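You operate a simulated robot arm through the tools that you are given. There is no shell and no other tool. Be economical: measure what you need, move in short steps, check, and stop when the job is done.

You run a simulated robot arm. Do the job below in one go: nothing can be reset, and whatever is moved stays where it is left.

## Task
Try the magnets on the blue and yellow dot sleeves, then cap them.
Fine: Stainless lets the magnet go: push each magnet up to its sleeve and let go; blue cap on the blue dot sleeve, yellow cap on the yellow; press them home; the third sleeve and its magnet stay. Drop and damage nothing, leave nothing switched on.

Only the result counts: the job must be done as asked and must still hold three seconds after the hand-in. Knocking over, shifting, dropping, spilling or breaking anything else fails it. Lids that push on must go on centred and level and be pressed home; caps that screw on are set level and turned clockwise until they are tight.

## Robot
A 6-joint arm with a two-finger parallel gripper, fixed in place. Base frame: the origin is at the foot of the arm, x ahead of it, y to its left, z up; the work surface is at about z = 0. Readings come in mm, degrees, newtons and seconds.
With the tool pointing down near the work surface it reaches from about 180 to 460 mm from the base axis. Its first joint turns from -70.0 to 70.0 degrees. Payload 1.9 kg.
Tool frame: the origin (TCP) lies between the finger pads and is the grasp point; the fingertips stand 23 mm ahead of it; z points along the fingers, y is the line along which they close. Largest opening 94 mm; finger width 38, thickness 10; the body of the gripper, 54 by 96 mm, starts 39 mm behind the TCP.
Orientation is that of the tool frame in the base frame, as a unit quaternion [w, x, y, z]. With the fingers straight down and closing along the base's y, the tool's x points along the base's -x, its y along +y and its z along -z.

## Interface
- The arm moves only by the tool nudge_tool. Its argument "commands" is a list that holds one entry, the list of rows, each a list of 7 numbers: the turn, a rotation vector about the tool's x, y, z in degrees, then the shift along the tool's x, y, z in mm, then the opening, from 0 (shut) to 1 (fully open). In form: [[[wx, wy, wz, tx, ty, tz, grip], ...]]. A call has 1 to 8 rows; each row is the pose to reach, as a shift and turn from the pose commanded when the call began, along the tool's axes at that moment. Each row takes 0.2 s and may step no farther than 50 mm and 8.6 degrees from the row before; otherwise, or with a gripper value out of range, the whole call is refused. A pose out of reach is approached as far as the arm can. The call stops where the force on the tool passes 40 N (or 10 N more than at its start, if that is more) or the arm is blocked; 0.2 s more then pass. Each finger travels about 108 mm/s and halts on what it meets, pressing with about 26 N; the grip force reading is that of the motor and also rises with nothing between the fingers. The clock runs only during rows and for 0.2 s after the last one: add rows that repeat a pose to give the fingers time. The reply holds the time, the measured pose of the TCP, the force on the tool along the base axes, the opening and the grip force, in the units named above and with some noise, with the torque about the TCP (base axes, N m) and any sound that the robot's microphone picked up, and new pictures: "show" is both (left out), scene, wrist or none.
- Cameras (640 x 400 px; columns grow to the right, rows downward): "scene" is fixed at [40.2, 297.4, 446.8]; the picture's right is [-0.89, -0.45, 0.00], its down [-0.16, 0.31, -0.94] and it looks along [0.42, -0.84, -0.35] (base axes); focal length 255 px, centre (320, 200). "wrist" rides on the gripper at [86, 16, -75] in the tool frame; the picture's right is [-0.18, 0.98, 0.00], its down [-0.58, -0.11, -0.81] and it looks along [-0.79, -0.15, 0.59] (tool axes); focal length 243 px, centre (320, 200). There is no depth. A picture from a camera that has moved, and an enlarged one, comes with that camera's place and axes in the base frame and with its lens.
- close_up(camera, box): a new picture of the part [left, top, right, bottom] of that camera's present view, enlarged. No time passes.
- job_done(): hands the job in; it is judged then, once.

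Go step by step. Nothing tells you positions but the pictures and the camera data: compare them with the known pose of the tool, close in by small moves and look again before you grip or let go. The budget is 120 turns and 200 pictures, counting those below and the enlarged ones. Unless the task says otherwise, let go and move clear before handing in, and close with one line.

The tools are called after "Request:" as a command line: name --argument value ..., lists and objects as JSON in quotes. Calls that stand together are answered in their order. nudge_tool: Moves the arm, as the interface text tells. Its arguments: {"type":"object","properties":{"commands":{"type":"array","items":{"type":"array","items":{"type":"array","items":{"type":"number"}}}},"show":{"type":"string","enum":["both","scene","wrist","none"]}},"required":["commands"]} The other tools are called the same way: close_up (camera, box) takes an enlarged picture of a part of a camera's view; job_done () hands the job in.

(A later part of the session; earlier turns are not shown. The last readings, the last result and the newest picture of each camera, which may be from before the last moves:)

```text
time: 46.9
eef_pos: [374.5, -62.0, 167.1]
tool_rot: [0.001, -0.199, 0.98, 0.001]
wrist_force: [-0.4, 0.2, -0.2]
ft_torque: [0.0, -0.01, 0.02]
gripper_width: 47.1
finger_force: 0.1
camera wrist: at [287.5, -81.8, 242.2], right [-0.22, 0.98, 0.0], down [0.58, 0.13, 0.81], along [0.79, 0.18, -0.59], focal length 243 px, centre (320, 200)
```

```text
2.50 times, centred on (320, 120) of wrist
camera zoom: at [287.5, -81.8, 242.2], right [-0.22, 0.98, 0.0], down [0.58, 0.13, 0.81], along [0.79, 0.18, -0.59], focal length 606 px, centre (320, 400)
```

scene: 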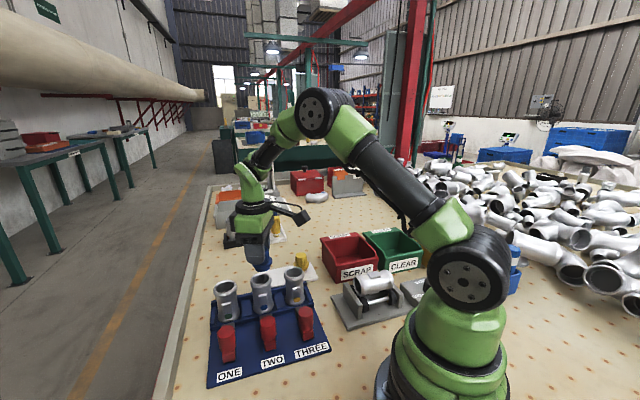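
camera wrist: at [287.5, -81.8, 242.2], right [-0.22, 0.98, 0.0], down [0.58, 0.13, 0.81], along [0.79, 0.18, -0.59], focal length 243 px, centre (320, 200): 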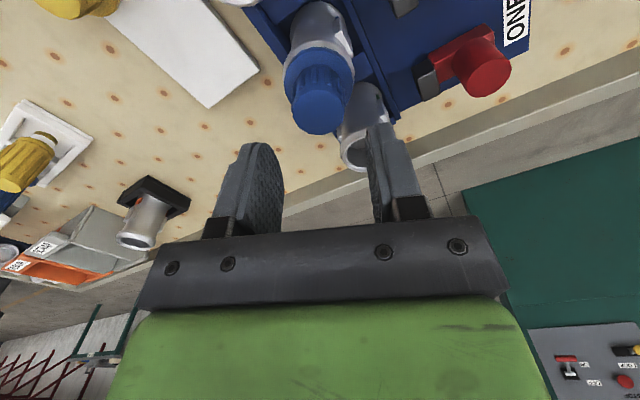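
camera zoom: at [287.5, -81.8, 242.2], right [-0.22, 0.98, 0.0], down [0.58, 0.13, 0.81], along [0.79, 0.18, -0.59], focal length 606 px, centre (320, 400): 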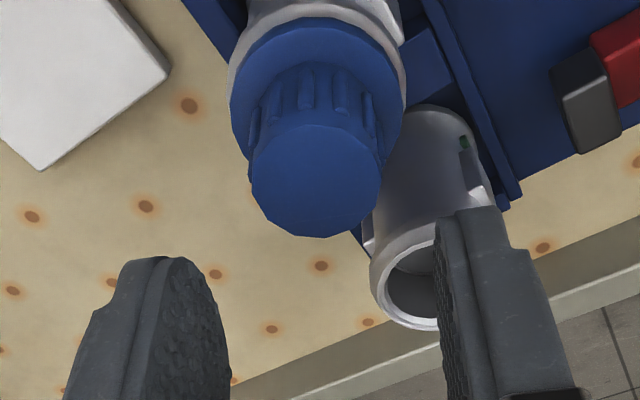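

Cap sits on the sleeve; now press with closed fingers centred on its top.

Request:
nudge_tool --commands '[[[0, 0, 0, 5, -1, 0, 0.2], [0, 0, 0, 5, -1, 0, 0], [0, 0, 0, 5, -1, 0, 0], [0, 0, 0, 5, -1, 12, 0], [0, 0, 0, 5, -1, 18, 0], [0, 0, 0, 5, -1, 18, 0]]]' --show "none"

Request:
close_up --camera "scene" --box '[240, 240, 300, 300]'

Request:
close_up --camera "wrist" --box '[220, 40, 420, 200]'

```text
time: 48.3
eef_pos: [370.0, -66.4, 149.5]
tool_rot: [0.001, -0.2, 0.98, 0.002]
wrist_force: [-0.5, 0.4, 1.4]
ft_torque: [0.0, 0.0, 0.0]
gripper_width: 0.0
finger_force: 26.0
```

```text
6.67 times, centred on (270, 270) of scene
camera zoom: at [40.2, 297.4, 446.8], right [-0.89, -0.45, 0.0], down [-0.16, 0.31, -0.94], along [0.42, -0.84, -0.35], focal length 1703 px, centre (653, -267)
```

zoom: 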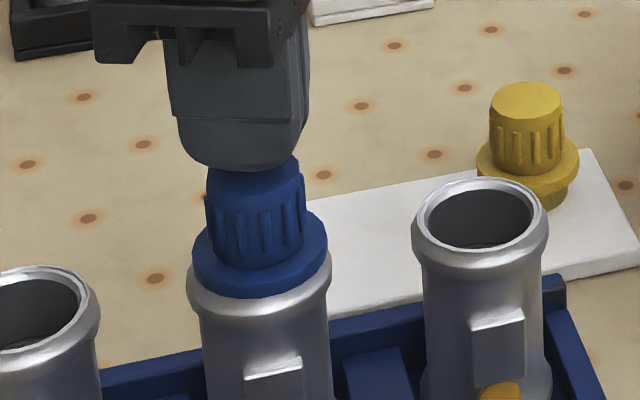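

```text
2.50 times, centred on (320, 120) of wrist
camera zoom: at [283.6, -84.4, 224.3], right [-0.22, 0.98, 0.0], down [0.58, 0.13, 0.81], along [0.79, 0.17, -0.59], focal length 606 px, centre (320, 400)
```

zoom: 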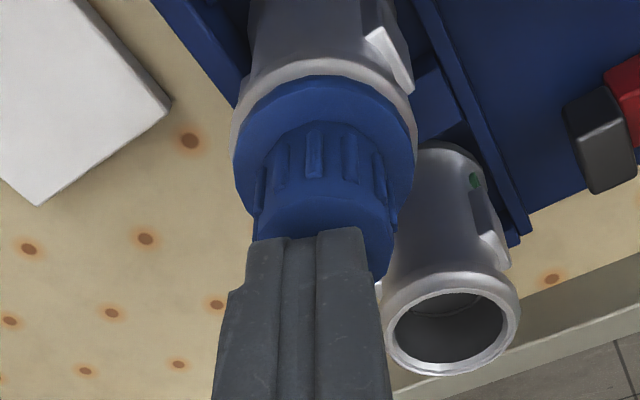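

Shift slightly to centre on the cap, then press down in small steps.

Request:
nudge_tool --commands '[[[0, 0, 0, 2, 2, 0, 0], [0, 0, 0, 2, 2, 3, 0], [0, 0, 0, 2, 2, 5, 0], [0, 0, 0, 2, 2, 6, 0], [0, 0, 0, 2, 2, 7, 0], [0, 0, 0, 2, 2, 8, 0], [0, 0, 0, 2, 2, 9, 0]]]' --show "none"

Request:
close_up --camera "scene" --box '[240, 240, 300, 300]'

Request:
close_up --camera "wrist" --box '[220, 40, 420, 200]'

```text
time: 49.6
eef_pos: [366.9, -64.2, 144.2]
tool_rot: [0.003, -0.199, 0.98, 0.0]
wrist_force: [-1.3, 0.0, 6.2]
ft_torque: [-0.05, 0.12, 0.02]
gripper_width: 0.1
finger_force: 25.7
stopped in row 6: the force on the tool passed its limit at 45 N (the readings are from after the stop); the commanded pose is now the measured one
```

```text
6.67 times, centred on (270, 270) of scene
camera zoom: at [40.2, 297.4, 446.8], right [-0.89, -0.45, 0.0], down [-0.16, 0.31, -0.94], along [0.42, -0.84, -0.35], focal length 1703 px, centre (653, -267)
```

zoom: 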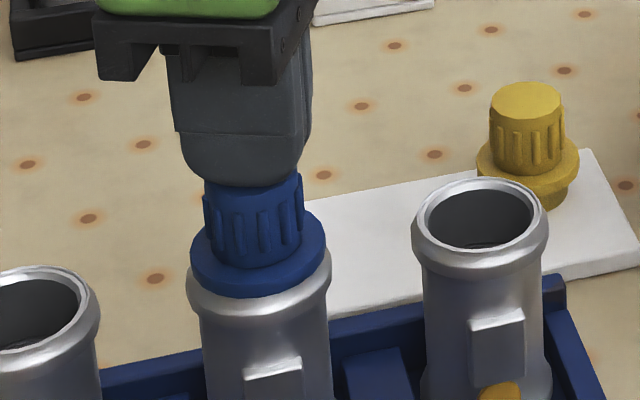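

```text
2.50 times, centred on (320, 120) of wrist
camera zoom: at [281.3, -82.8, 219.6], right [-0.22, 0.98, 0.0], down [0.57, 0.13, 0.81], along [0.79, 0.17, -0.59], focal length 606 px, centre (320, 400)
```

zoom: 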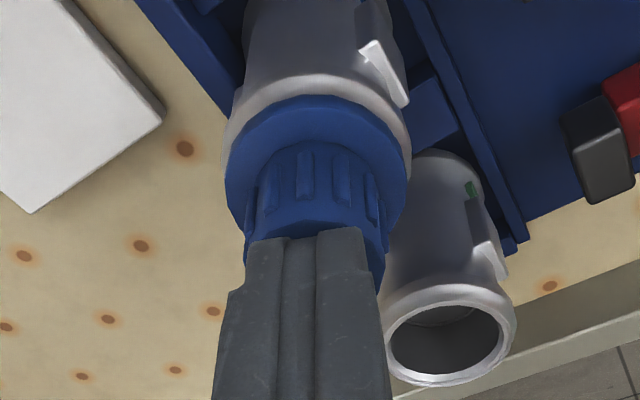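

45 N reached. Back off a bit and inspect the seating.

Request:
nudge_tool --commands '[[[0, 0, 0, 0, 0, -20, 0], [0, 0, 0, 0, 0, -50, 0.2], [0, 0, 0, 0, 0, -50, 0.3]]]' --show "none"

Request:
close_up --camera "scene" --box '[247, 262, 277, 292]'

Request:
close_up --camera "wrist" --box '[280, 0, 380, 100]'

```text
time: 50.4
eef_pos: [365.8, -64.0, 195.2]
tool_rot: [0.002, -0.2, 0.98, 0.0]
wrist_force: [-0.5, -0.5, -0.2]
ft_torque: [-0.02, 0.02, 0.01]
gripper_width: 28.2
finger_force: 0.1
```

```text
13.33 times, centred on (262, 277) of scene
camera zoom: at [40.2, 297.4, 446.8], right [-0.89, -0.45, 0.0], down [-0.16, 0.31, -0.94], along [0.42, -0.84, -0.35], focal length 3405 px, centre (1093, -827)
```

zoom: 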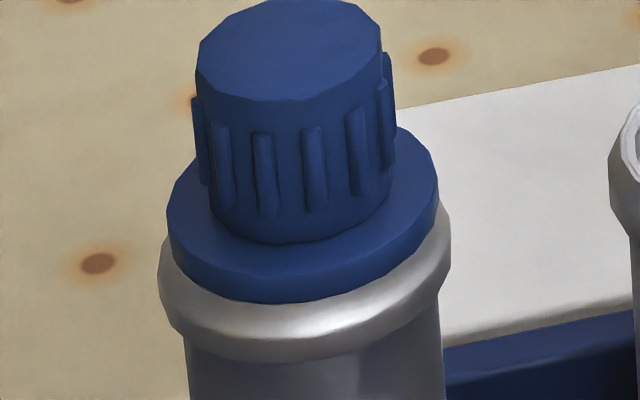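

```text
4.00 times, centred on (330, 50) of wrist
camera zoom: at [279.8, -82.0, 270.0], right [-0.22, 0.98, 0.0], down [0.57, 0.13, 0.81], along [0.79, 0.17, -0.59], focal length 970 px, centre (280, 800)
```

zoom: 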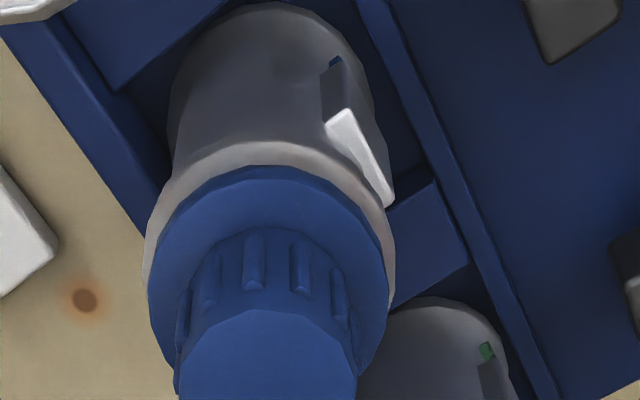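

The cap looks level and nearly home. I'll press once more, better centred (tx +3.5), building the force in stages.

Request:
nudge_tool --commands '[[[0, 0, 0, 3.5, 0.5, 0, 0], [0, 0, 0, 3.5, 0.5, 20, 0], [0, 0, 0, 3.5, 0.5, 40, 0], [0, 0, 0, 3.5, 0.5, 48, 0], [0, 0, 0, 3.5, 0.5, 51, 0], [0, 0, 0, 3.5, 0.5, 51, 0]]]' --show "none"

Request:
close_up --camera "scene" --box '[240, 240, 300, 300]'

```text
time: 51.8
eef_pos: [365.5, -65.6, 145.5]
tool_rot: [0.004, -0.199, 0.98, -0.001]
wrist_force: [-1.0, 0.0, 5.9]
ft_torque: [-0.01, 0.11, 0.05]
gripper_width: 0.0
finger_force: 26.5
stopped in row 6: the force on the tool passed its limit at 42 N (the readings are from after the stop); the commanded pose is now the measured one
```

```text
6.67 times, centred on (270, 270) of scene
camera zoom: at [40.2, 297.4, 446.8], right [-0.89, -0.45, 0.0], down [-0.16, 0.31, -0.94], along [0.42, -0.84, -0.35], focal length 1703 px, centre (653, -267)
```

zoom: 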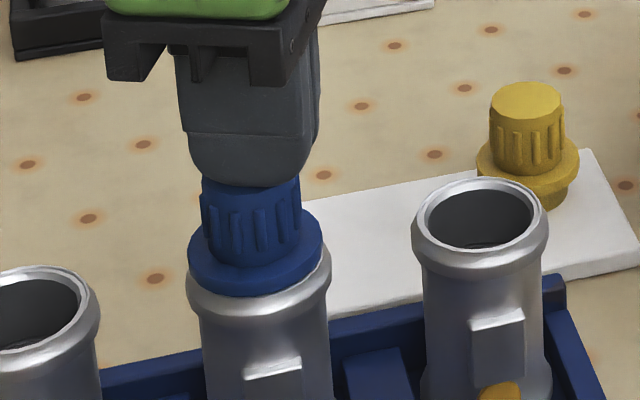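

The cap may have shifted slightly. Lift off and inspect.

Request:
nudge_tool --commands '[[[0, 0, 0, 0, 0, -20, 0], [0, 0, 0, 0, 0, -40, 0.2], [0, 0, 0, 0, 0, -40, 0.5]]]' --show "none"

Request:
close_up --camera "scene" --box '[242, 255, 302, 300]'

Request:
close_up --camera "wrist" --box '[270, 20, 390, 120]'

```text
time: 52.6
eef_pos: [363.5, -64.8, 185.6]
tool_rot: [0.005, -0.199, 0.98, 0.0]
wrist_force: [-1.5, -0.1, -0.1]
ft_torque: [0.02, -0.01, 0.01]
gripper_width: 46.9
finger_force: 0.1
```

```text
8.89 times, centred on (272, 278) of scene
camera zoom: at [40.2, 297.4, 446.8], right [-0.89, -0.45, 0.0], down [-0.16, 0.31, -0.94], along [0.42, -0.84, -0.35], focal length 2270 px, centre (747, -489)
```

zoom: 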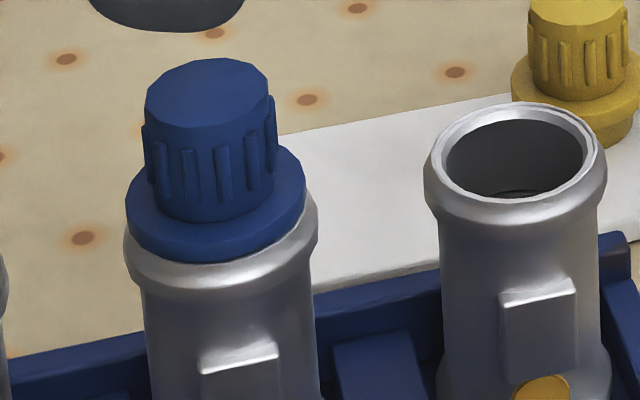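

```text
4.00 times, centred on (330, 70) of wrist
camera zoom: at [277.5, -83.7, 259.2], right [-0.21, 0.98, 0.0], down [0.57, 0.13, 0.81], along [0.79, 0.17, -0.58], focal length 970 px, centre (280, 720)
```

zoom: 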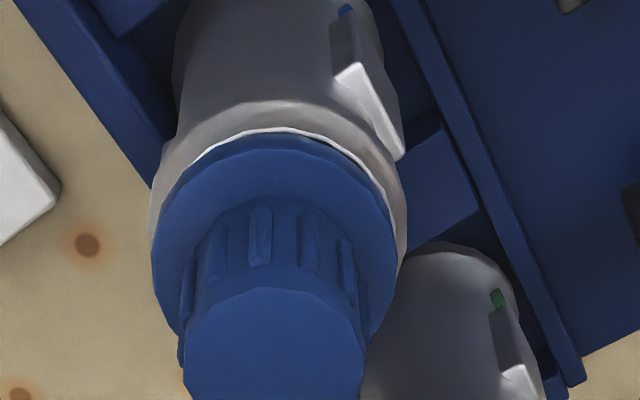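

The view shows a little lip on the near side; I'll fix the small tool tilt and back the camera off for a lower-angle look to judge level and seating.

Request:
nudge_tool --commands '[[[-0.1, 0.56, 0, 25, 0, 5, 1], [-0.1, 0.56, 0, 50, 0, 15, 1], [-0.1, 0.56, 0, 50, 0, 15, 1]]]' --show "wrist"

Request:
close_up --camera "wrist" --box '[270, 130, 370, 210]'

Request:
close_up --camera "scene" --box '[247, 262, 277, 292]'

```text
time: 53.4
eef_pos: [318.6, -84.7, 169.5]
tool_rot: [0.0, -0.199, 0.98, 0.0]
wrist_force: [-0.4, 0.2, -0.7]
ft_torque: [0.0, 0.01, 0.0]
gripper_width: 94.0
finger_force: 0.1
camera wrist: at [232.2, -102.7, 244.4], right [-0.21, 0.98, 0.0], down [0.58, 0.13, 0.81], along [0.79, 0.17, -0.59], focal length 243 px, centre (320, 200)
```

wrist: 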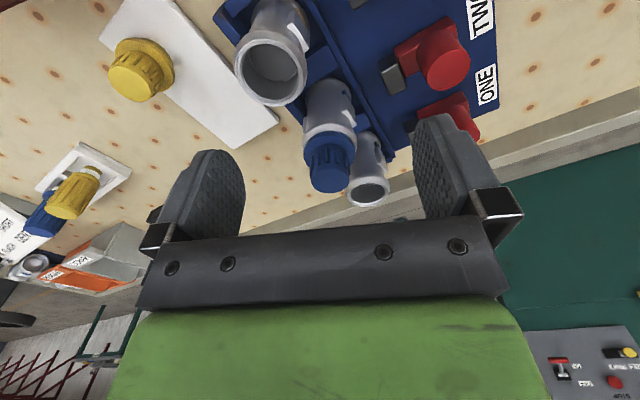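

```text
5.00 times, centred on (320, 170) of wrist
camera zoom: at [232.2, -102.7, 244.4], right [-0.21, 0.98, 0.0], down [0.58, 0.13, 0.81], along [0.79, 0.17, -0.59], focal length 1213 px, centre (320, 350)
```

zoom: 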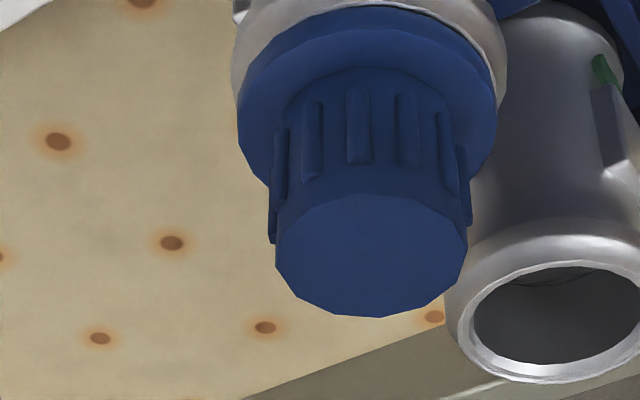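

```text
13.33 times, centred on (262, 277) of scene
camera zoom: at [40.2, 297.4, 446.8], right [-0.89, -0.45, 0.0], down [-0.16, 0.31, -0.94], along [0.42, -0.84, -0.35], focal length 3405 px, centre (1093, -827)
```

zoom: 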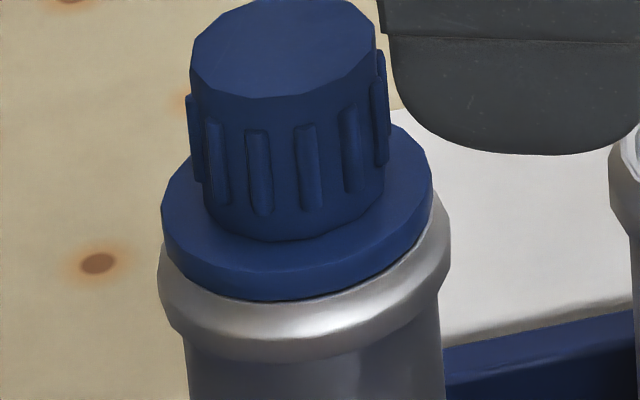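

The cap is almost home but leaning a hair, with a slight gap on one side. I'll go back to the tray-aligned yaw, regrip the knob and press with the fingertips on the flange on both sides.

Request:
nudge_tool --commands '[[[0, 0, 8.5, -7, -0.4, 0, 0.8], [0, 0, 17, -14, -0.7, 0, 0.7], [0, 0, 25.5, -21, -1, 0, 0.65], [0, 0, 34, -28, -1.3, 0, 0.65], [0, 0, 42.5, -35, -1.6, 0, 0.65], [0, 0, 51, -42, -2, 0, 0.65], [0, 0, 59.5, -48, -2.3, 0, 0.65], [0, 0, 68, -54.3, -2.6, 0, 0.65]]]' --show "none"

Request:
close_up --camera "wrist" --box '[220, 40, 420, 200]'

Request:
close_up --camera "scene" --box '[240, 240, 300, 300]'

```text
time: 55.2
eef_pos: [370.0, -67.0, 168.2]
tool_rot: [0.0, 0.384, 0.923, 0.0]
wrist_force: [0.5, -0.3, 0.7]
ft_torque: [-0.02, -0.02, 0.0]
gripper_width: 61.1
finger_force: 0.1
```

```text
2.50 times, centred on (320, 120) of wrist
camera zoom: at [320.8, 7.2, 244.0], right [0.83, 0.56, 0.0], down [0.33, -0.49, 0.81], along [0.45, -0.67, -0.59], focal length 606 px, centre (320, 400)
```

zoom: 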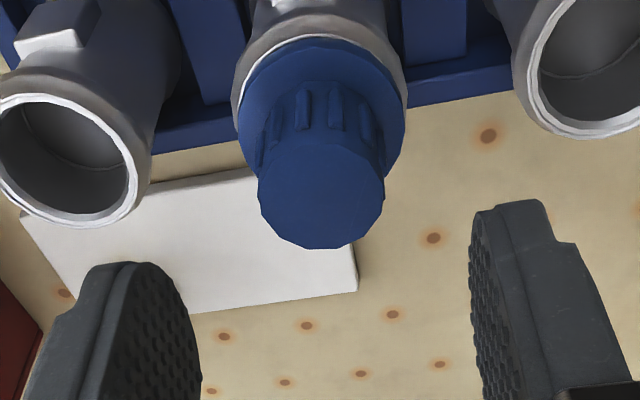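

```text
6.67 times, centred on (270, 270) of scene
camera zoom: at [40.2, 297.4, 446.8], right [-0.89, -0.45, 0.0], down [-0.16, 0.31, -0.94], along [0.42, -0.84, -0.35], focal length 1703 px, centre (653, -267)
```

zoom: 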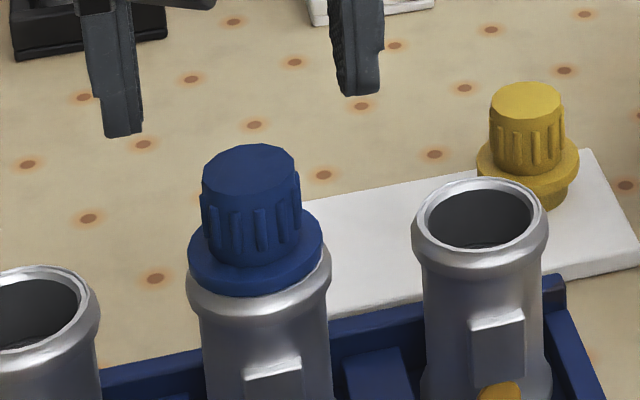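

Cap is centred well in this orientation; shift +1.5 mm and descend around the knob.

Request:
nudge_tool --commands '[[[0, 0, 0, 0.5, 1.5, 15, 0.6], [0, 0, 0, 0.5, 1.5, 30, 0.55], [0, 0, 0, 0.5, 1.5, 42, 0.5], [0, 0, 0, 0.5, 1.5, 42, 0.5]]]' --show "none"

Request:
close_up --camera "wrist" --box '[220, 40, 420, 200]'

Request:
close_up --camera "scene" --box '[240, 240, 300, 300]'

```text
time: 56.2
eef_pos: [370.6, -64.0, 127.0]
tool_rot: [0.0, 0.384, 0.924, -0.001]
wrist_force: [0.5, 1.1, 0.3]
ft_torque: [0.01, 0.01, 0.0]
gripper_width: 47.2
finger_force: 0.1
```

```text
2.50 times, centred on (320, 120) of wrist
camera zoom: at [320.8, 8.9, 202.0], right [0.83, 0.56, 0.0], down [0.33, -0.49, 0.81], along [0.45, -0.67, -0.59], focal length 606 px, centre (320, 400)
```

zoom: 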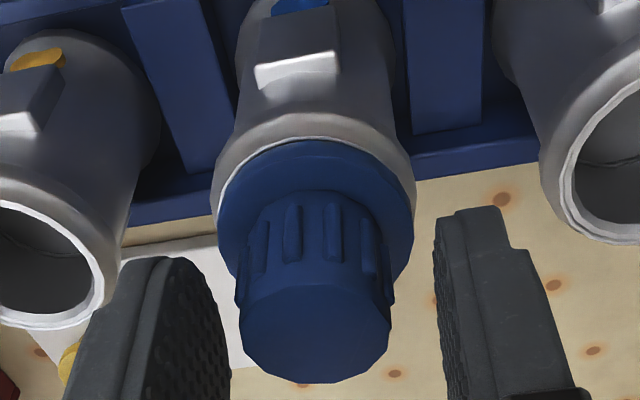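

```text
6.67 times, centred on (270, 270) of scene
camera zoom: at [40.2, 297.4, 446.8], right [-0.89, -0.45, 0.0], down [-0.16, 0.31, -0.94], along [0.42, -0.84, -0.35], focal length 1703 px, centre (653, -267)
```

zoom: 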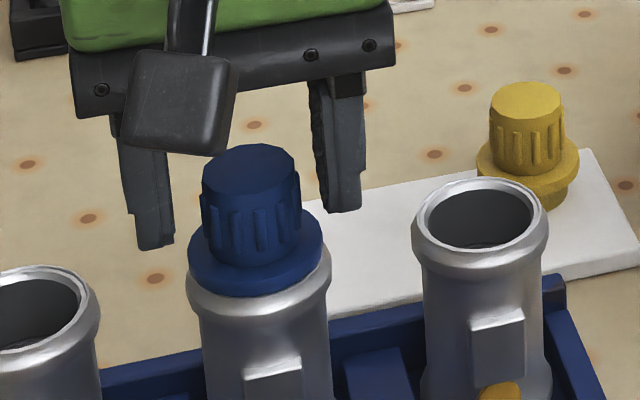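

Centred. Close on the knob.

Request:
nudge_tool --commands '[[[0, 0, 0, 0, 0, 0, 0.35], [0, 0, 0, 0, 0, 0, 0.2], [0, 0, 0, 0, 0, 0, 0.2], [0, 0, 0, 0, 0, 0, 0.2]]]' --show "none"

Request:
close_up --camera "wrist" --box '[220, 40, 420, 200]'

Request:
close_up --camera "scene" --box '[240, 240, 300, 300]'

```text
time: 57.2
eef_pos: [370.5, -64.9, 127.1]
tool_rot: [0.0, 0.383, 0.924, -0.002]
wrist_force: [0.1, -0.7, -0.4]
ft_torque: [-0.04, 0.02, -0.03]
gripper_width: 28.5
finger_force: 25.8
```

```text
2.50 times, centred on (320, 120) of wrist
camera zoom: at [320.8, 8.8, 202.2], right [0.83, 0.56, 0.0], down [0.33, -0.49, 0.81], along [0.45, -0.67, -0.59], focal length 606 px, centre (320, 400)
```

zoom: 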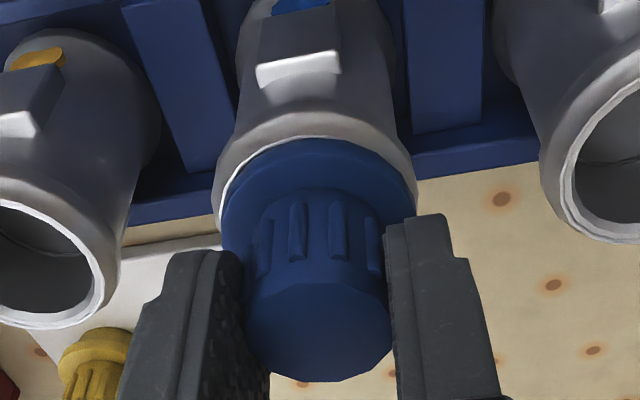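

```text
6.67 times, centred on (270, 270) of scene
camera zoom: at [40.2, 297.4, 446.8], right [-0.89, -0.45, 0.0], down [-0.16, 0.31, -0.94], along [0.42, -0.84, -0.35], focal length 1703 px, centre (653, -267)
```

zoom: 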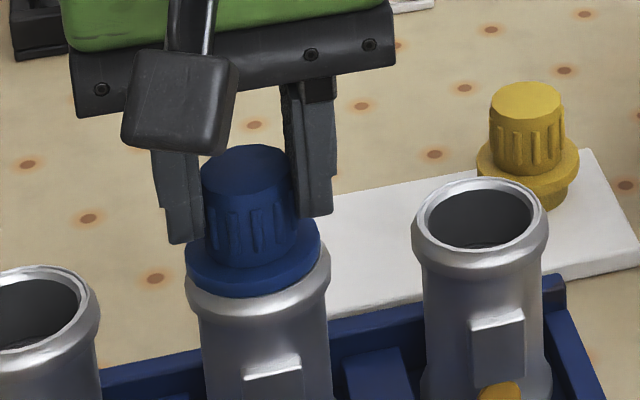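

The grip pulled the cap about 1 mm to the left, so shift −1.2 mm to recentre, then push down until the tips bear on the flange.

Request:
nudge_tool --commands '[[[0, 0, 0, 0, -1.2, 0, 0.2], [0, 0, 0, 0, -1.2, 1.5, 0.2], [0, 0, 0, 0, -1.2, 3, 0.2], [0, 0, 0, 0, -1.2, 4.5, 0.2], [0, 0, 0, 0, -1.2, 4.5, 0.2]]]' --show "none"

Request:
close_up --camera "wrist" --box '[220, 40, 420, 200]'

Request:
close_up --camera "scene" --box '[240, 240, 300, 300]'

```text
time: 58.4
eef_pos: [369.9, -65.7, 122.6]
tool_rot: [0.0, 0.383, 0.924, 0.0]
wrist_force: [3.5, 1.6, 15.1]
ft_torque: [0.05, -0.34, -0.02]
gripper_width: 28.6
finger_force: 26.5
```

```text
2.50 times, centred on (320, 120) of wrist
camera zoom: at [320.7, 7.4, 197.5], right [0.83, 0.56, 0.0], down [0.33, -0.49, 0.81], along [0.46, -0.67, -0.59], focal length 606 px, centre (320, 400)
```

zoom: 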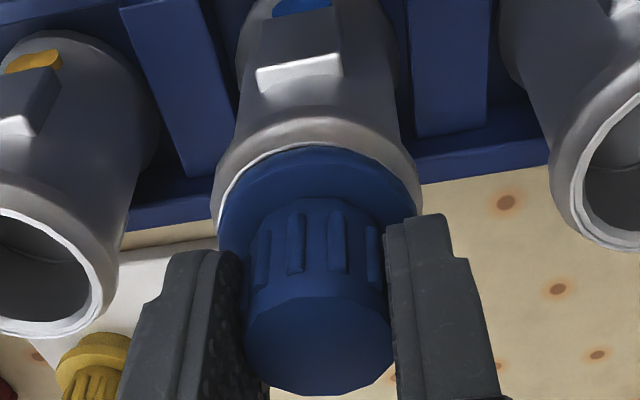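

```text
6.67 times, centred on (270, 270) of scene
camera zoom: at [40.2, 297.4, 446.8], right [-0.89, -0.45, 0.0], down [-0.16, 0.31, -0.94], along [0.42, -0.84, -0.35], focal length 1703 px, centre (653, -267)
```

zoom: 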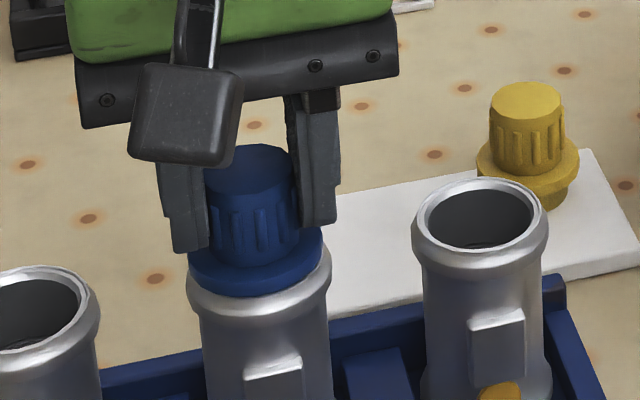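

Request:
nudge_tool --commands '[[[0, 0, 0, 0, -0.6, 1, 0.2], [0, 0, 0, 0, -0.6, 2, 0.2], [0, 0, 0, 0, -0.6, 3, 0.2], [0, 0, 0, 0, -0.6, 4, 0.2], [0, 0, 0, 0, -0.6, 5, 0.2], [0, 0, 0, 0, -0.6, 6, 0.2]]]' --show "none"

Request:
close_up --camera "wrist" --box '[220, 40, 420, 200]'

Request:
close_up --camera "scene" --box '[247, 262, 277, 292]'

```text
time: 59.8
eef_pos: [369.9, -65.6, 116.7]
tool_rot: [-0.001, 0.385, 0.923, -0.001]
wrist_force: [4.9, 0.7, 16.3]
ft_torque: [0.21, -0.29, -0.06]
gripper_width: 28.4
finger_force: 26.1
```

```text
2.50 times, centred on (320, 120) of wrist
camera zoom: at [319.8, 7.1, 192.1], right [0.83, 0.56, 0.0], down [0.33, -0.49, 0.81], along [0.45, -0.67, -0.59], focal length 606 px, centre (320, 400)
```

zoom: 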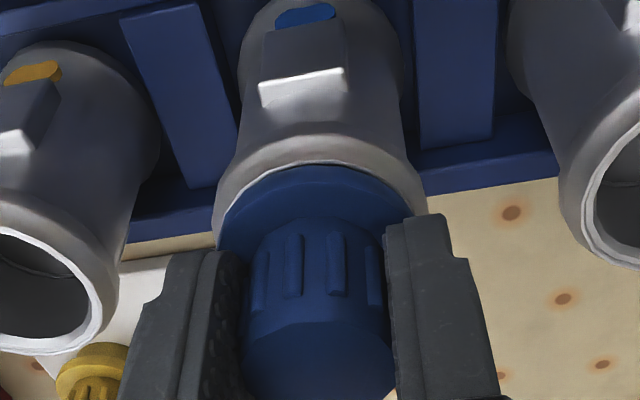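

```text
13.33 times, centred on (262, 277) of scene
camera zoom: at [40.2, 297.4, 446.8], right [-0.89, -0.45, 0.0], down [-0.16, 0.31, -0.94], along [0.42, -0.84, -0.35], focal length 3405 px, centre (1093, -827)
```

zoom: 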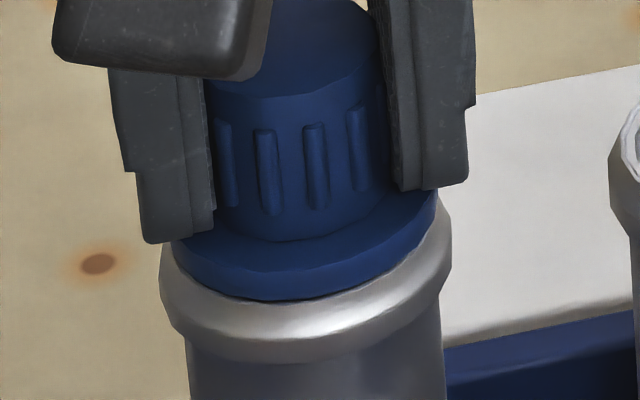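

Tips are almost on the flange. Continue down to press.

Request:
nudge_tool --commands '[[[0, 0, 0, 0, 0, 1, 0.2], [0, 0, 0, 0, 0, 2, 0.2], [0, 0, 0, 0, 0, 3, 0.2], [0, 0, 0, 0, 0, 4, 0.2], [0, 0, 0, 0, 0, 5, 0.2], [0, 0, 0, 0, 0, 6, 0.2]]]' --show "none"

Request:
close_up --camera "wrist" --box '[220, 40, 420, 200]'

Request:
close_up --camera "scene" --box '[247, 262, 277, 292]'

```text
time: 60.3
eef_pos: [369.3, -65.9, 115.8]
tool_rot: [0.001, 0.384, 0.924, 0.001]
wrist_force: [-2.9, -0.2, 7.0]
ft_torque: [0.1, 0.16, 0.07]
gripper_width: 28.6
finger_force: 25.6
stopped in row 2: the force on the tool passed its limit at 44 N (the readings are from after the stop); the commanded pose is now the measured one
```

```text
2.50 times, centred on (320, 120) of wrist
camera zoom: at [320.0, 7.4, 191.8], right [0.83, 0.56, 0.0], down [0.33, -0.49, 0.81], along [0.45, -0.67, -0.59], focal length 606 px, centre (320, 400)
```

zoom: 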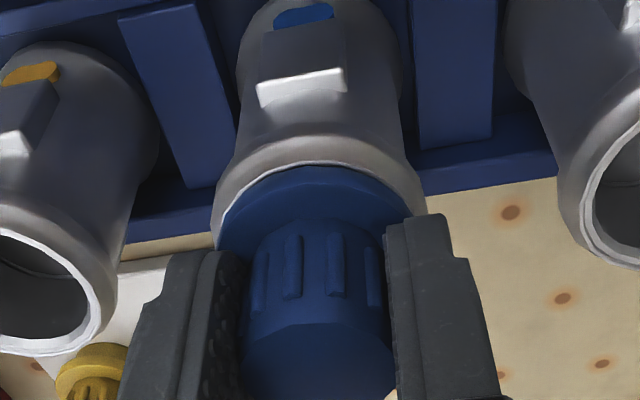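

```text
13.33 times, centred on (262, 277) of scene
camera zoom: at [40.2, 297.4, 446.8], right [-0.89, -0.45, 0.0], down [-0.16, 0.31, -0.94], along [0.42, -0.84, -0.35], focal length 3405 px, centre (1093, -827)
```

zoom: 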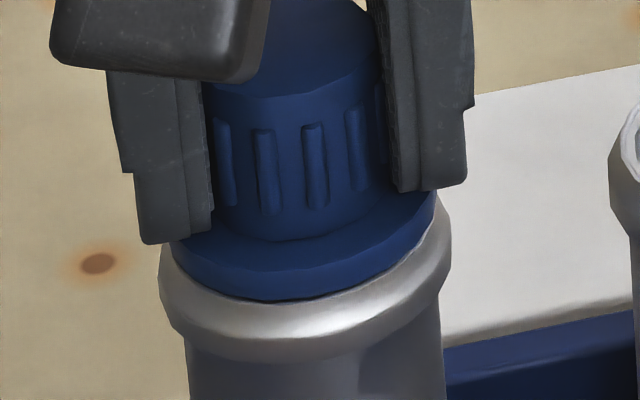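

Tips bear on the flange. I'll build up force in stages beyond 40 N.

Request:
nudge_tool --commands '[[[0, 0, 0, 0, 0, 0.7, 0.2], [0, 0, 0, 0, 0, 1.3, 0.2], [0, 0, 0, 0, 0, 1.3, 0.2]]]' --show "none"

```text
time: 61.0
eef_pos: [370.0, -66.0, 117.2]
tool_rot: [0.001, 0.385, 0.923, 0.001]
wrist_force: [-3.8, 0.0, 8.0]
ft_torque: [-0.02, 0.23, 0.0]
gripper_width: 28.6
finger_force: 25.9
stopped in row 3: the force on the tool passed its limit at 42 N (the readings are from after the stop); the commanded pose is now the measured one
```

Request:
nudge_tool --commands '[[[0, 0, 0, 0, 0, 0.6, 0.2], [0, 0, 0, 0, 0, 1.0, 0.2], [0, 0, 0, 0, 0, 1.0, 0.2]]]' --show "none"

```text
time: 61.8
eef_pos: [371.4, -65.8, 116.8]
tool_rot: [0.001, 0.386, 0.922, 0.001]
wrist_force: [-4.5, 0.8, 7.7]
ft_torque: [-0.05, 0.29, 0.01]
gripper_width: 28.7
finger_force: 26.2
stopped in row 3: the force on the tool passed its limit at 42 N (the readings are from after the stop); the commanded pose is now the measured one
```

Request:
nudge_tool --commands '[[[0, 0, 0, 0, 0, 0.5, 0.2], [0, 0, 0, 0, 0, 0.6, 0.2]]]' --show "none"

Request:
close_up --camera "scene" --box '[247, 262, 277, 292]'

Request:
close_up --camera "wrist" --box '[220, 40, 420, 200]'

```text
time: 62.4
eef_pos: [371.1, -66.4, 117.0]
tool_rot: [0.002, 0.386, 0.923, 0.001]
wrist_force: [-8.1, 2.2, 23.4]
ft_torque: [0.05, 0.53, -0.07]
gripper_width: 28.5
finger_force: 26.4
```

```text
13.33 times, centred on (262, 277) of scene
camera zoom: at [40.2, 297.5, 446.8], right [-0.89, -0.45, 0.0], down [-0.15, 0.31, -0.94], along [0.42, -0.84, -0.35], focal length 3405 px, centre (1093, -827)
```

zoom: 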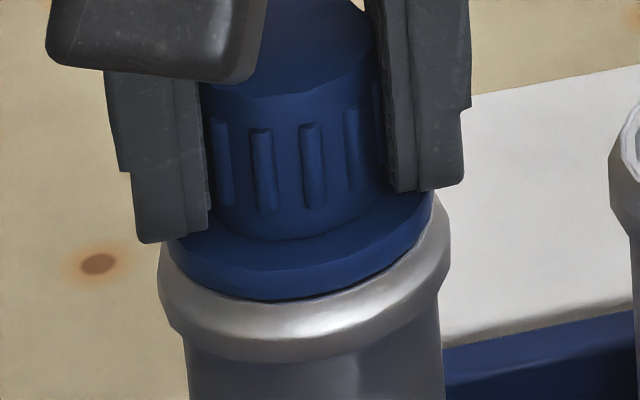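

```text
2.50 times, centred on (320, 120) of wrist
camera zoom: at [320.6, 7.4, 191.6], right [0.83, 0.56, 0.0], down [0.33, -0.49, 0.81], along [0.45, -0.67, -0.59], focal length 606 px, centre (320, 400)
```

zoom: 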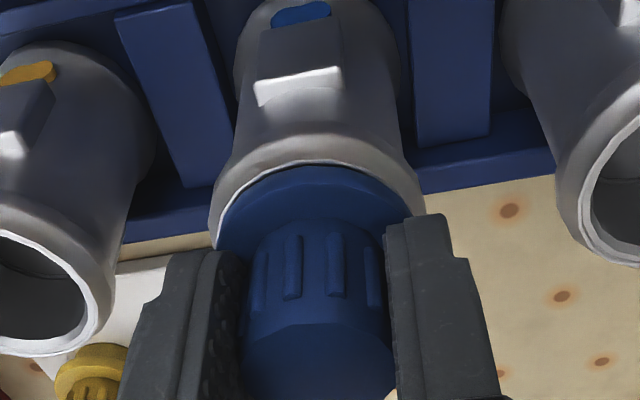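

The reaction shows the cap biased toward +x. Relieve the press, shift back about 1.5 mm, and recheck.

Request:
nudge_tool --commands '[[[0, 0, 0, 0, 0, -1, 0.2], [0.1, 0.2, 0, 1.4, -1.0, -1, 0.2], [0.1, 0.2, 0, 1.4, -1.0, -0.6, 0.2]]]' --show "none"

Request:
close_up --camera "scene" --box '[247, 262, 277, 292]'

Request:
close_up --camera "wrist" --box '[220, 40, 420, 200]'

```text
time: 63.2
eef_pos: [369.1, -65.9, 117.0]
tool_rot: [0.0, 0.386, 0.923, 0.001]
wrist_force: [-1.8, -1.0, 3.4]
ft_torque: [-0.1, -0.01, -0.01]
gripper_width: 28.3
finger_force: 26.3
```

```text
13.33 times, centred on (262, 277) of scene
camera zoom: at [40.2, 297.4, 446.8], right [-0.89, -0.45, 0.0], down [-0.16, 0.31, -0.94], along [0.42, -0.84, -0.35], focal length 3405 px, centre (1093, -827)
```

zoom: 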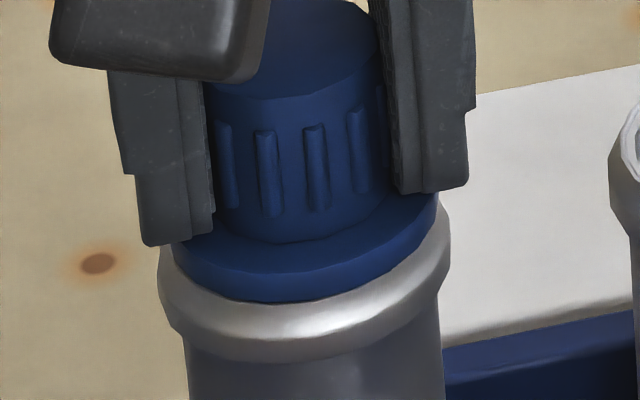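

```text
2.50 times, centred on (320, 120) of wrist
camera zoom: at [319.6, 7.7, 192.1], right [0.83, 0.56, 0.0], down [0.33, -0.49, 0.81], along [0.45, -0.67, -0.59], focal length 606 px, centre (320, 400)
```

zoom: 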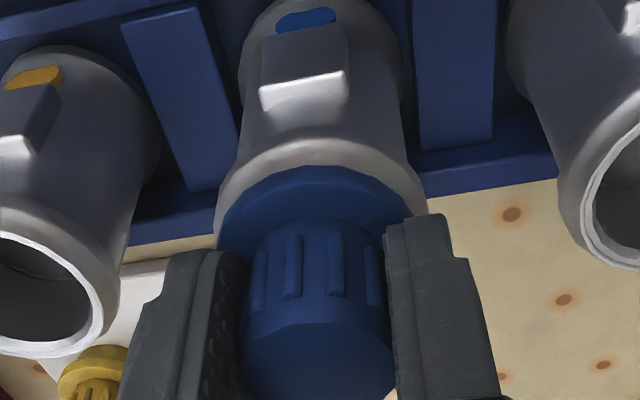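

Centred with no gap visible. Press again.

Request:
nudge_tool --commands '[[[0, 0, 0, 0, 0, 0.6, 0.2], [0, 0, 0, 0, 0, 1.2, 0.2], [0, 0, 0, 0, 0, 1.2, 0.2]]]' --show "none"

Request:
close_up --camera "scene" --box '[247, 262, 277, 292]'

```text
time: 64.1
eef_pos: [370.2, -66.1, 116.8]
tool_rot: [0.001, 0.386, 0.922, 0.0]
wrist_force: [-1.0, 0.0, 5.5]
ft_torque: [-0.11, 0.1, -0.05]
gripper_width: 28.3
finger_force: 26.2
stopped in row 3: the force on the tool passed its limit at 41 N (the readings are from after the stop); the commanded pose is now the measured one
```

```text
13.33 times, centred on (262, 277) of scene
camera zoom: at [40.2, 297.4, 446.8], right [-0.89, -0.45, 0.0], down [-0.16, 0.31, -0.94], along [0.42, -0.84, -0.35], focal length 3405 px, centre (1093, -827)
```

zoom: 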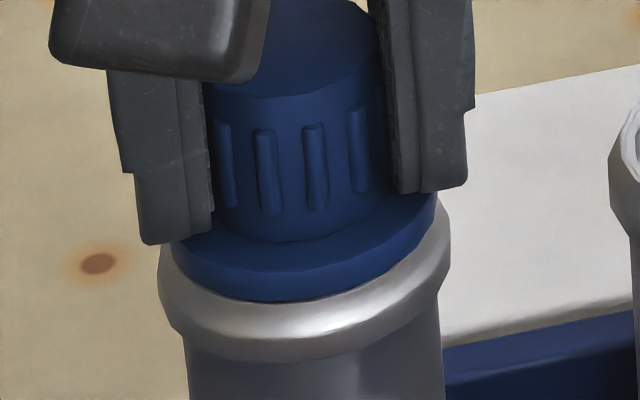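

Stage to a higher force.

Request:
nudge_tool --commands '[[[0, 0, 0, 0.4, -0.4, 0.4, 0.2], [0, 0, 0, 0.4, -0.4, 0.8, 0.2]]]' --show "none"

```text
time: 64.7
eef_pos: [370.2, -65.8, 116.9]
tool_rot: [0.002, 0.386, 0.922, 0.001]
wrist_force: [-2.1, -0.1, 25.3]
ft_torque: [-0.23, 0.39, 0.05]
gripper_width: 28.5
finger_force: 26.1
```

The torque shows only the −y fingertip bearing. I'll tilt slightly about tool x to even it out.

Request:
nudge_tool --commands '[[[0.3, 0, 0, 0, 0, 0, 0.2], [0.6, 0, 0, 0, 0, 0, 0.2]]]' --show "none"

```text
time: 65.3
eef_pos: [369.8, -66.6, 117.2]
tool_rot: [0.001, 0.386, 0.923, -0.003]
wrist_force: [2.8, 6.8, 31.3]
ft_torque: [0.51, -0.34, 0.01]
gripper_width: 28.5
finger_force: 25.8
```

Request:
nudge_tool --commands '[[[-0.25, 0, 0, 0, 0, 0.2, 0.2], [-0.25, 0, 0, 0, 0, 0.5, 0.2]]]' --show "none"

Request:
close_up --camera "scene" --box '[247, 262, 277, 292]'

Request:
close_up --camera "wrist" --box '[220, 40, 420, 200]'

```text
time: 66.0
eef_pos: [369.3, -65.9, 115.9]
tool_rot: [0.002, 0.386, 0.923, -0.001]
wrist_force: [-1.8, 0.1, 7.3]
ft_torque: [0.11, 0.07, 0.02]
gripper_width: 28.3
finger_force: 25.7
stopped in row 2: the force on the tool passed its limit at 42 N (the readings are from after the stop); the commanded pose is now the measured one
```

```text
13.33 times, centred on (262, 277) of scene
camera zoom: at [40.2, 297.4, 446.8], right [-0.89, -0.45, 0.0], down [-0.16, 0.31, -0.94], along [0.42, -0.84, -0.35], focal length 3405 px, centre (1093, -827)
```

zoom: 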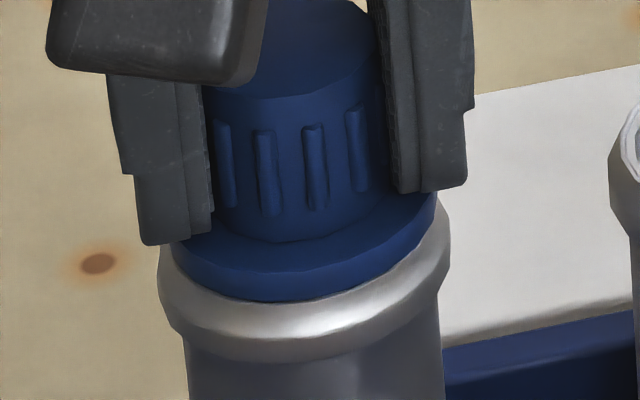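

```text
2.50 times, centred on (320, 120) of wrist
camera zoom: at [320.0, 7.9, 191.6], right [0.83, 0.56, 0.0], down [0.33, -0.49, 0.81], along [0.45, -0.67, -0.59], focal length 606 px, centre (320, 400)
```

zoom: 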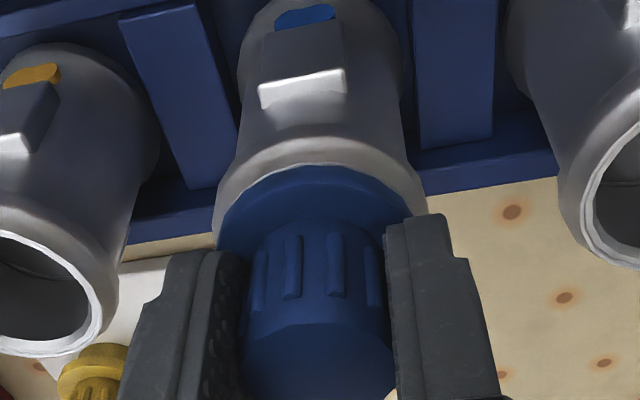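

Both sides resist ~30–40 N without giving; it seems home. Release, rise, and inspect.

Request:
nudge_tool --commands '[[[0, 0, 0, 0, 0, -0.5, 0.35], [0, 0, 0, 0, 0, -0.5, 0.5], [0, 0, 0, 0, 0, -0.5, 0.55], [0, 0, 0, 0, 0, -30, 0.6], [0.15, 0.25, 0, 0, 0, -60, 0.65], [0.15, 0.25, 0, 0, 0, -70, 0.65]]]' --show "none"

Request:
close_up --camera "scene" --box '[247, 262, 277, 292]'

Request:
close_up --camera "wrist" --box '[270, 20, 390, 120]'

```text
time: 67.4
eef_pos: [370.0, -64.9, 186.3]
tool_rot: [-0.002, 0.385, 0.923, -0.002]
wrist_force: [0.5, -0.1, 0.3]
ft_torque: [-0.02, 0.01, 0.01]
gripper_width: 61.4
finger_force: 0.1
```

```text
13.33 times, centred on (262, 277) of scene
camera zoom: at [40.2, 297.4, 446.8], right [-0.89, -0.45, 0.0], down [-0.16, 0.31, -0.94], along [0.42, -0.84, -0.35], focal length 3405 px, centre (1093, -827)
```

zoom: 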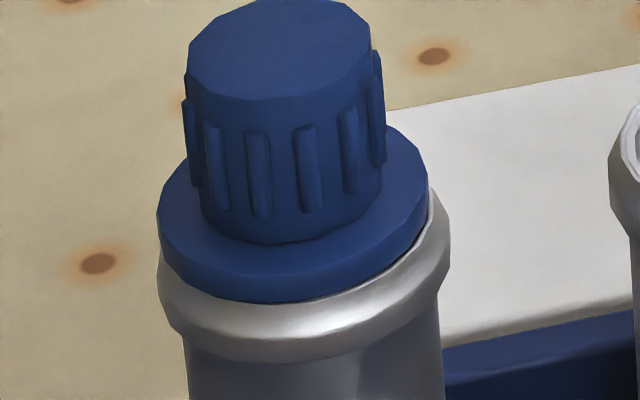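

```text
4.00 times, centred on (330, 70) of wrist
camera zoom: at [321.4, 8.7, 261.4], right [0.83, 0.56, -0.01], down [0.34, -0.49, 0.81], along [0.45, -0.67, -0.59], focal length 970 px, centre (280, 720)
```

zoom: 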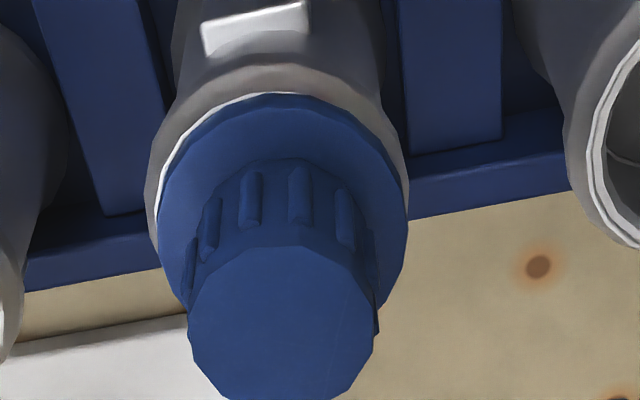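

The cap is level and down on the rim but slid about 1.5 mm off-centre on release. I'll yaw −68° again, where both cameras give good centring, and recentre it.

Request:
nudge_tool --commands '[[[-0.3, -0.12, -8.5, 0, 0, 5, 0.65], [-0.3, -0.12, -17, 0, 0, 10, 0.65], [-0.3, -0.12, -25.5, 0, 0, 15, 0.65], [-0.3, -0.12, -34, 0, 0, 20, 0.65], [-0.3, -0.12, -42.5, 0, 0, 20, 0.65], [-0.3, -0.12, -51, 0, 0, 20, 0.65], [-0.3, -0.12, -59.5, 0, 0, 20, 0.65], [-0.3, -0.12, -68, 0, 0, 20, 0.65]]]' --show "none"

Request:
close_up --camera "wrist" --box '[260, 30, 380, 130]'

```text
time: 69.2
eef_pos: [369.3, -65.9, 166.0]
tool_rot: [-0.001, -0.197, 0.98, 0.001]
wrist_force: [-0.7, 1.0, -1.2]
ft_torque: [0.01, 0.01, -0.03]
gripper_width: 61.2
finger_force: 0.0
```

```text
4.00 times, centred on (320, 80) of wrist
camera zoom: at [283.2, -84.1, 242.0], right [-0.21, 0.98, 0.0], down [0.58, 0.12, 0.81], along [0.79, 0.17, -0.59], focal length 970 px, centre (320, 680)
```

zoom: 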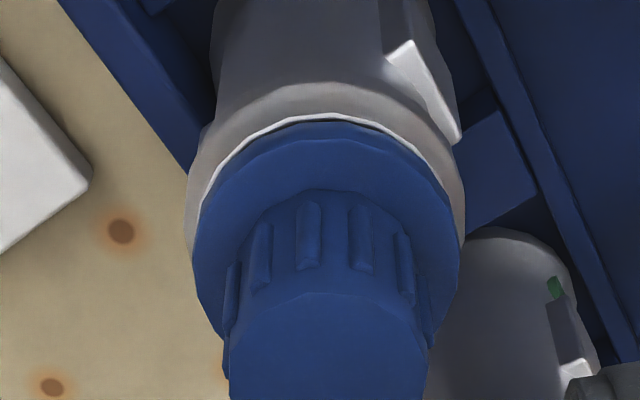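

Along this closing direction the cap is centred; it only needs about +1.7 mm along tool x. Descend and grip gently.

Request:
nudge_tool --commands '[[[0, 0, 0, 2, 2.5, 15, 0.6], [0, 0, 0, 2, 2.5, 30, 0.55], [0, 0, 0, 2, 2.5, 40, 0.5], [0, 0, 0, 2, 2.5, 40, 0.42], [0, 0, 0, 2, 2.5, 40, 0.42]]]' --show "none"

Request:
close_up --camera "wrist" --box '[220, 40, 420, 200]'

Request:
close_up --camera "scene" --box '[247, 262, 277, 292]'

```text
time: 70.4
eef_pos: [366.0, -64.0, 126.3]
tool_rot: [0.0, -0.196, 0.981, 0.001]
wrist_force: [-0.1, 0.5, -0.2]
ft_torque: [-0.03, -0.01, 0.01]
gripper_width: 39.7
finger_force: 0.1
```

```text
2.50 times, centred on (320, 120) of wrist
camera zoom: at [279.3, -82.1, 201.8], right [-0.21, 0.98, 0.0], down [0.58, 0.12, 0.81], along [0.79, 0.17, -0.59], focal length 606 px, centre (320, 400)
```

zoom: 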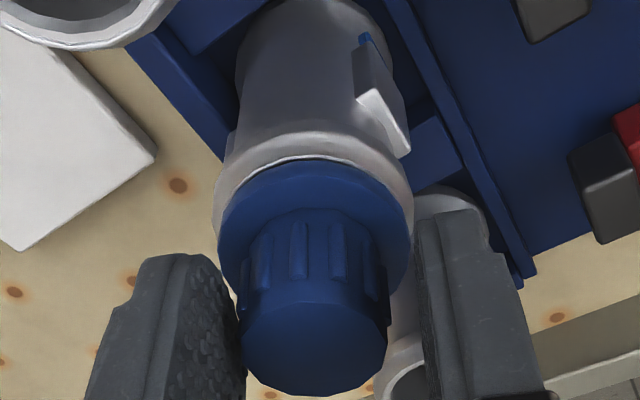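

```text
13.33 times, centred on (262, 277) of scene
camera zoom: at [40.2, 297.4, 446.8], right [-0.89, -0.45, 0.0], down [-0.16, 0.31, -0.94], along [0.42, -0.84, -0.35], focal length 3405 px, centre (1093, -827)
```

zoom: 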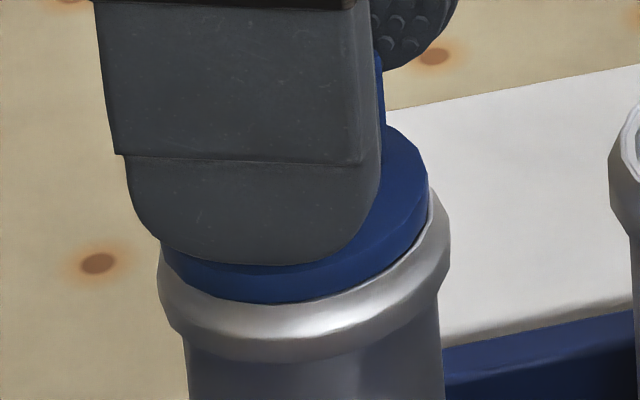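

Request:
nudge_tool --commands '[[[0, 0, 0, 0, 0, 0, 0.3], [0, 0, 0, 0, 0, 0, 0.2], [0, 0, 0, 0, 0, 0, 0.2], [0, 0, 0, 1.0, 0, 0, 0.2], [0, 0, 0, 1.7, 0, 0, 0.2], [0, 0, 0, 1.7, 0, 0, 0.2]]]' --show "none"

Request:
close_up --camera "wrist" --box '[220, 40, 420, 200]'

Request:
close_up --camera "scene" --box '[247, 262, 277, 292]'

```text
time: 71.8
eef_pos: [364.0, -65.4, 127.2]
tool_rot: [0.0, -0.196, 0.981, 0.001]
wrist_force: [1.5, -0.6, -0.7]
ft_torque: [-0.1, -0.09, -0.02]
gripper_width: 28.8
finger_force: 26.2
```

```text
2.50 times, centred on (320, 120) of wrist
camera zoom: at [278.1, -82.9, 202.0], right [-0.21, 0.98, 0.0], down [0.58, 0.12, 0.81], along [0.79, 0.17, -0.59], focal length 606 px, centre (320, 400)
```

zoom: 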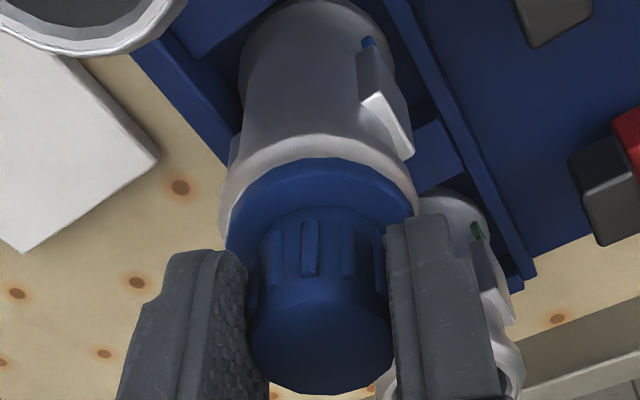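

```text
13.33 times, centred on (262, 277) of scene
camera zoom: at [40.2, 297.4, 446.8], right [-0.89, -0.45, 0.0], down [-0.16, 0.31, -0.94], along [0.42, -0.84, -0.35], focal length 3405 px, centre (1093, -827)
```

zoom: 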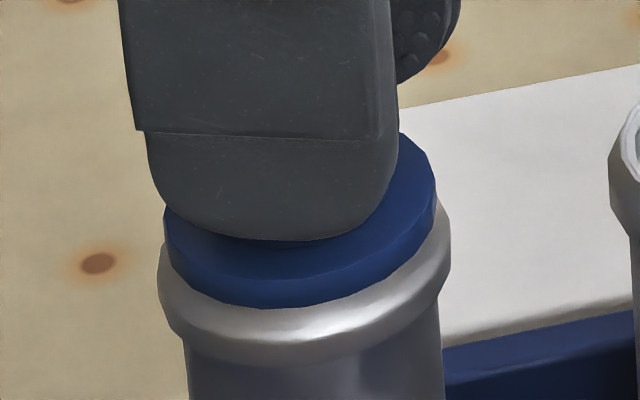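

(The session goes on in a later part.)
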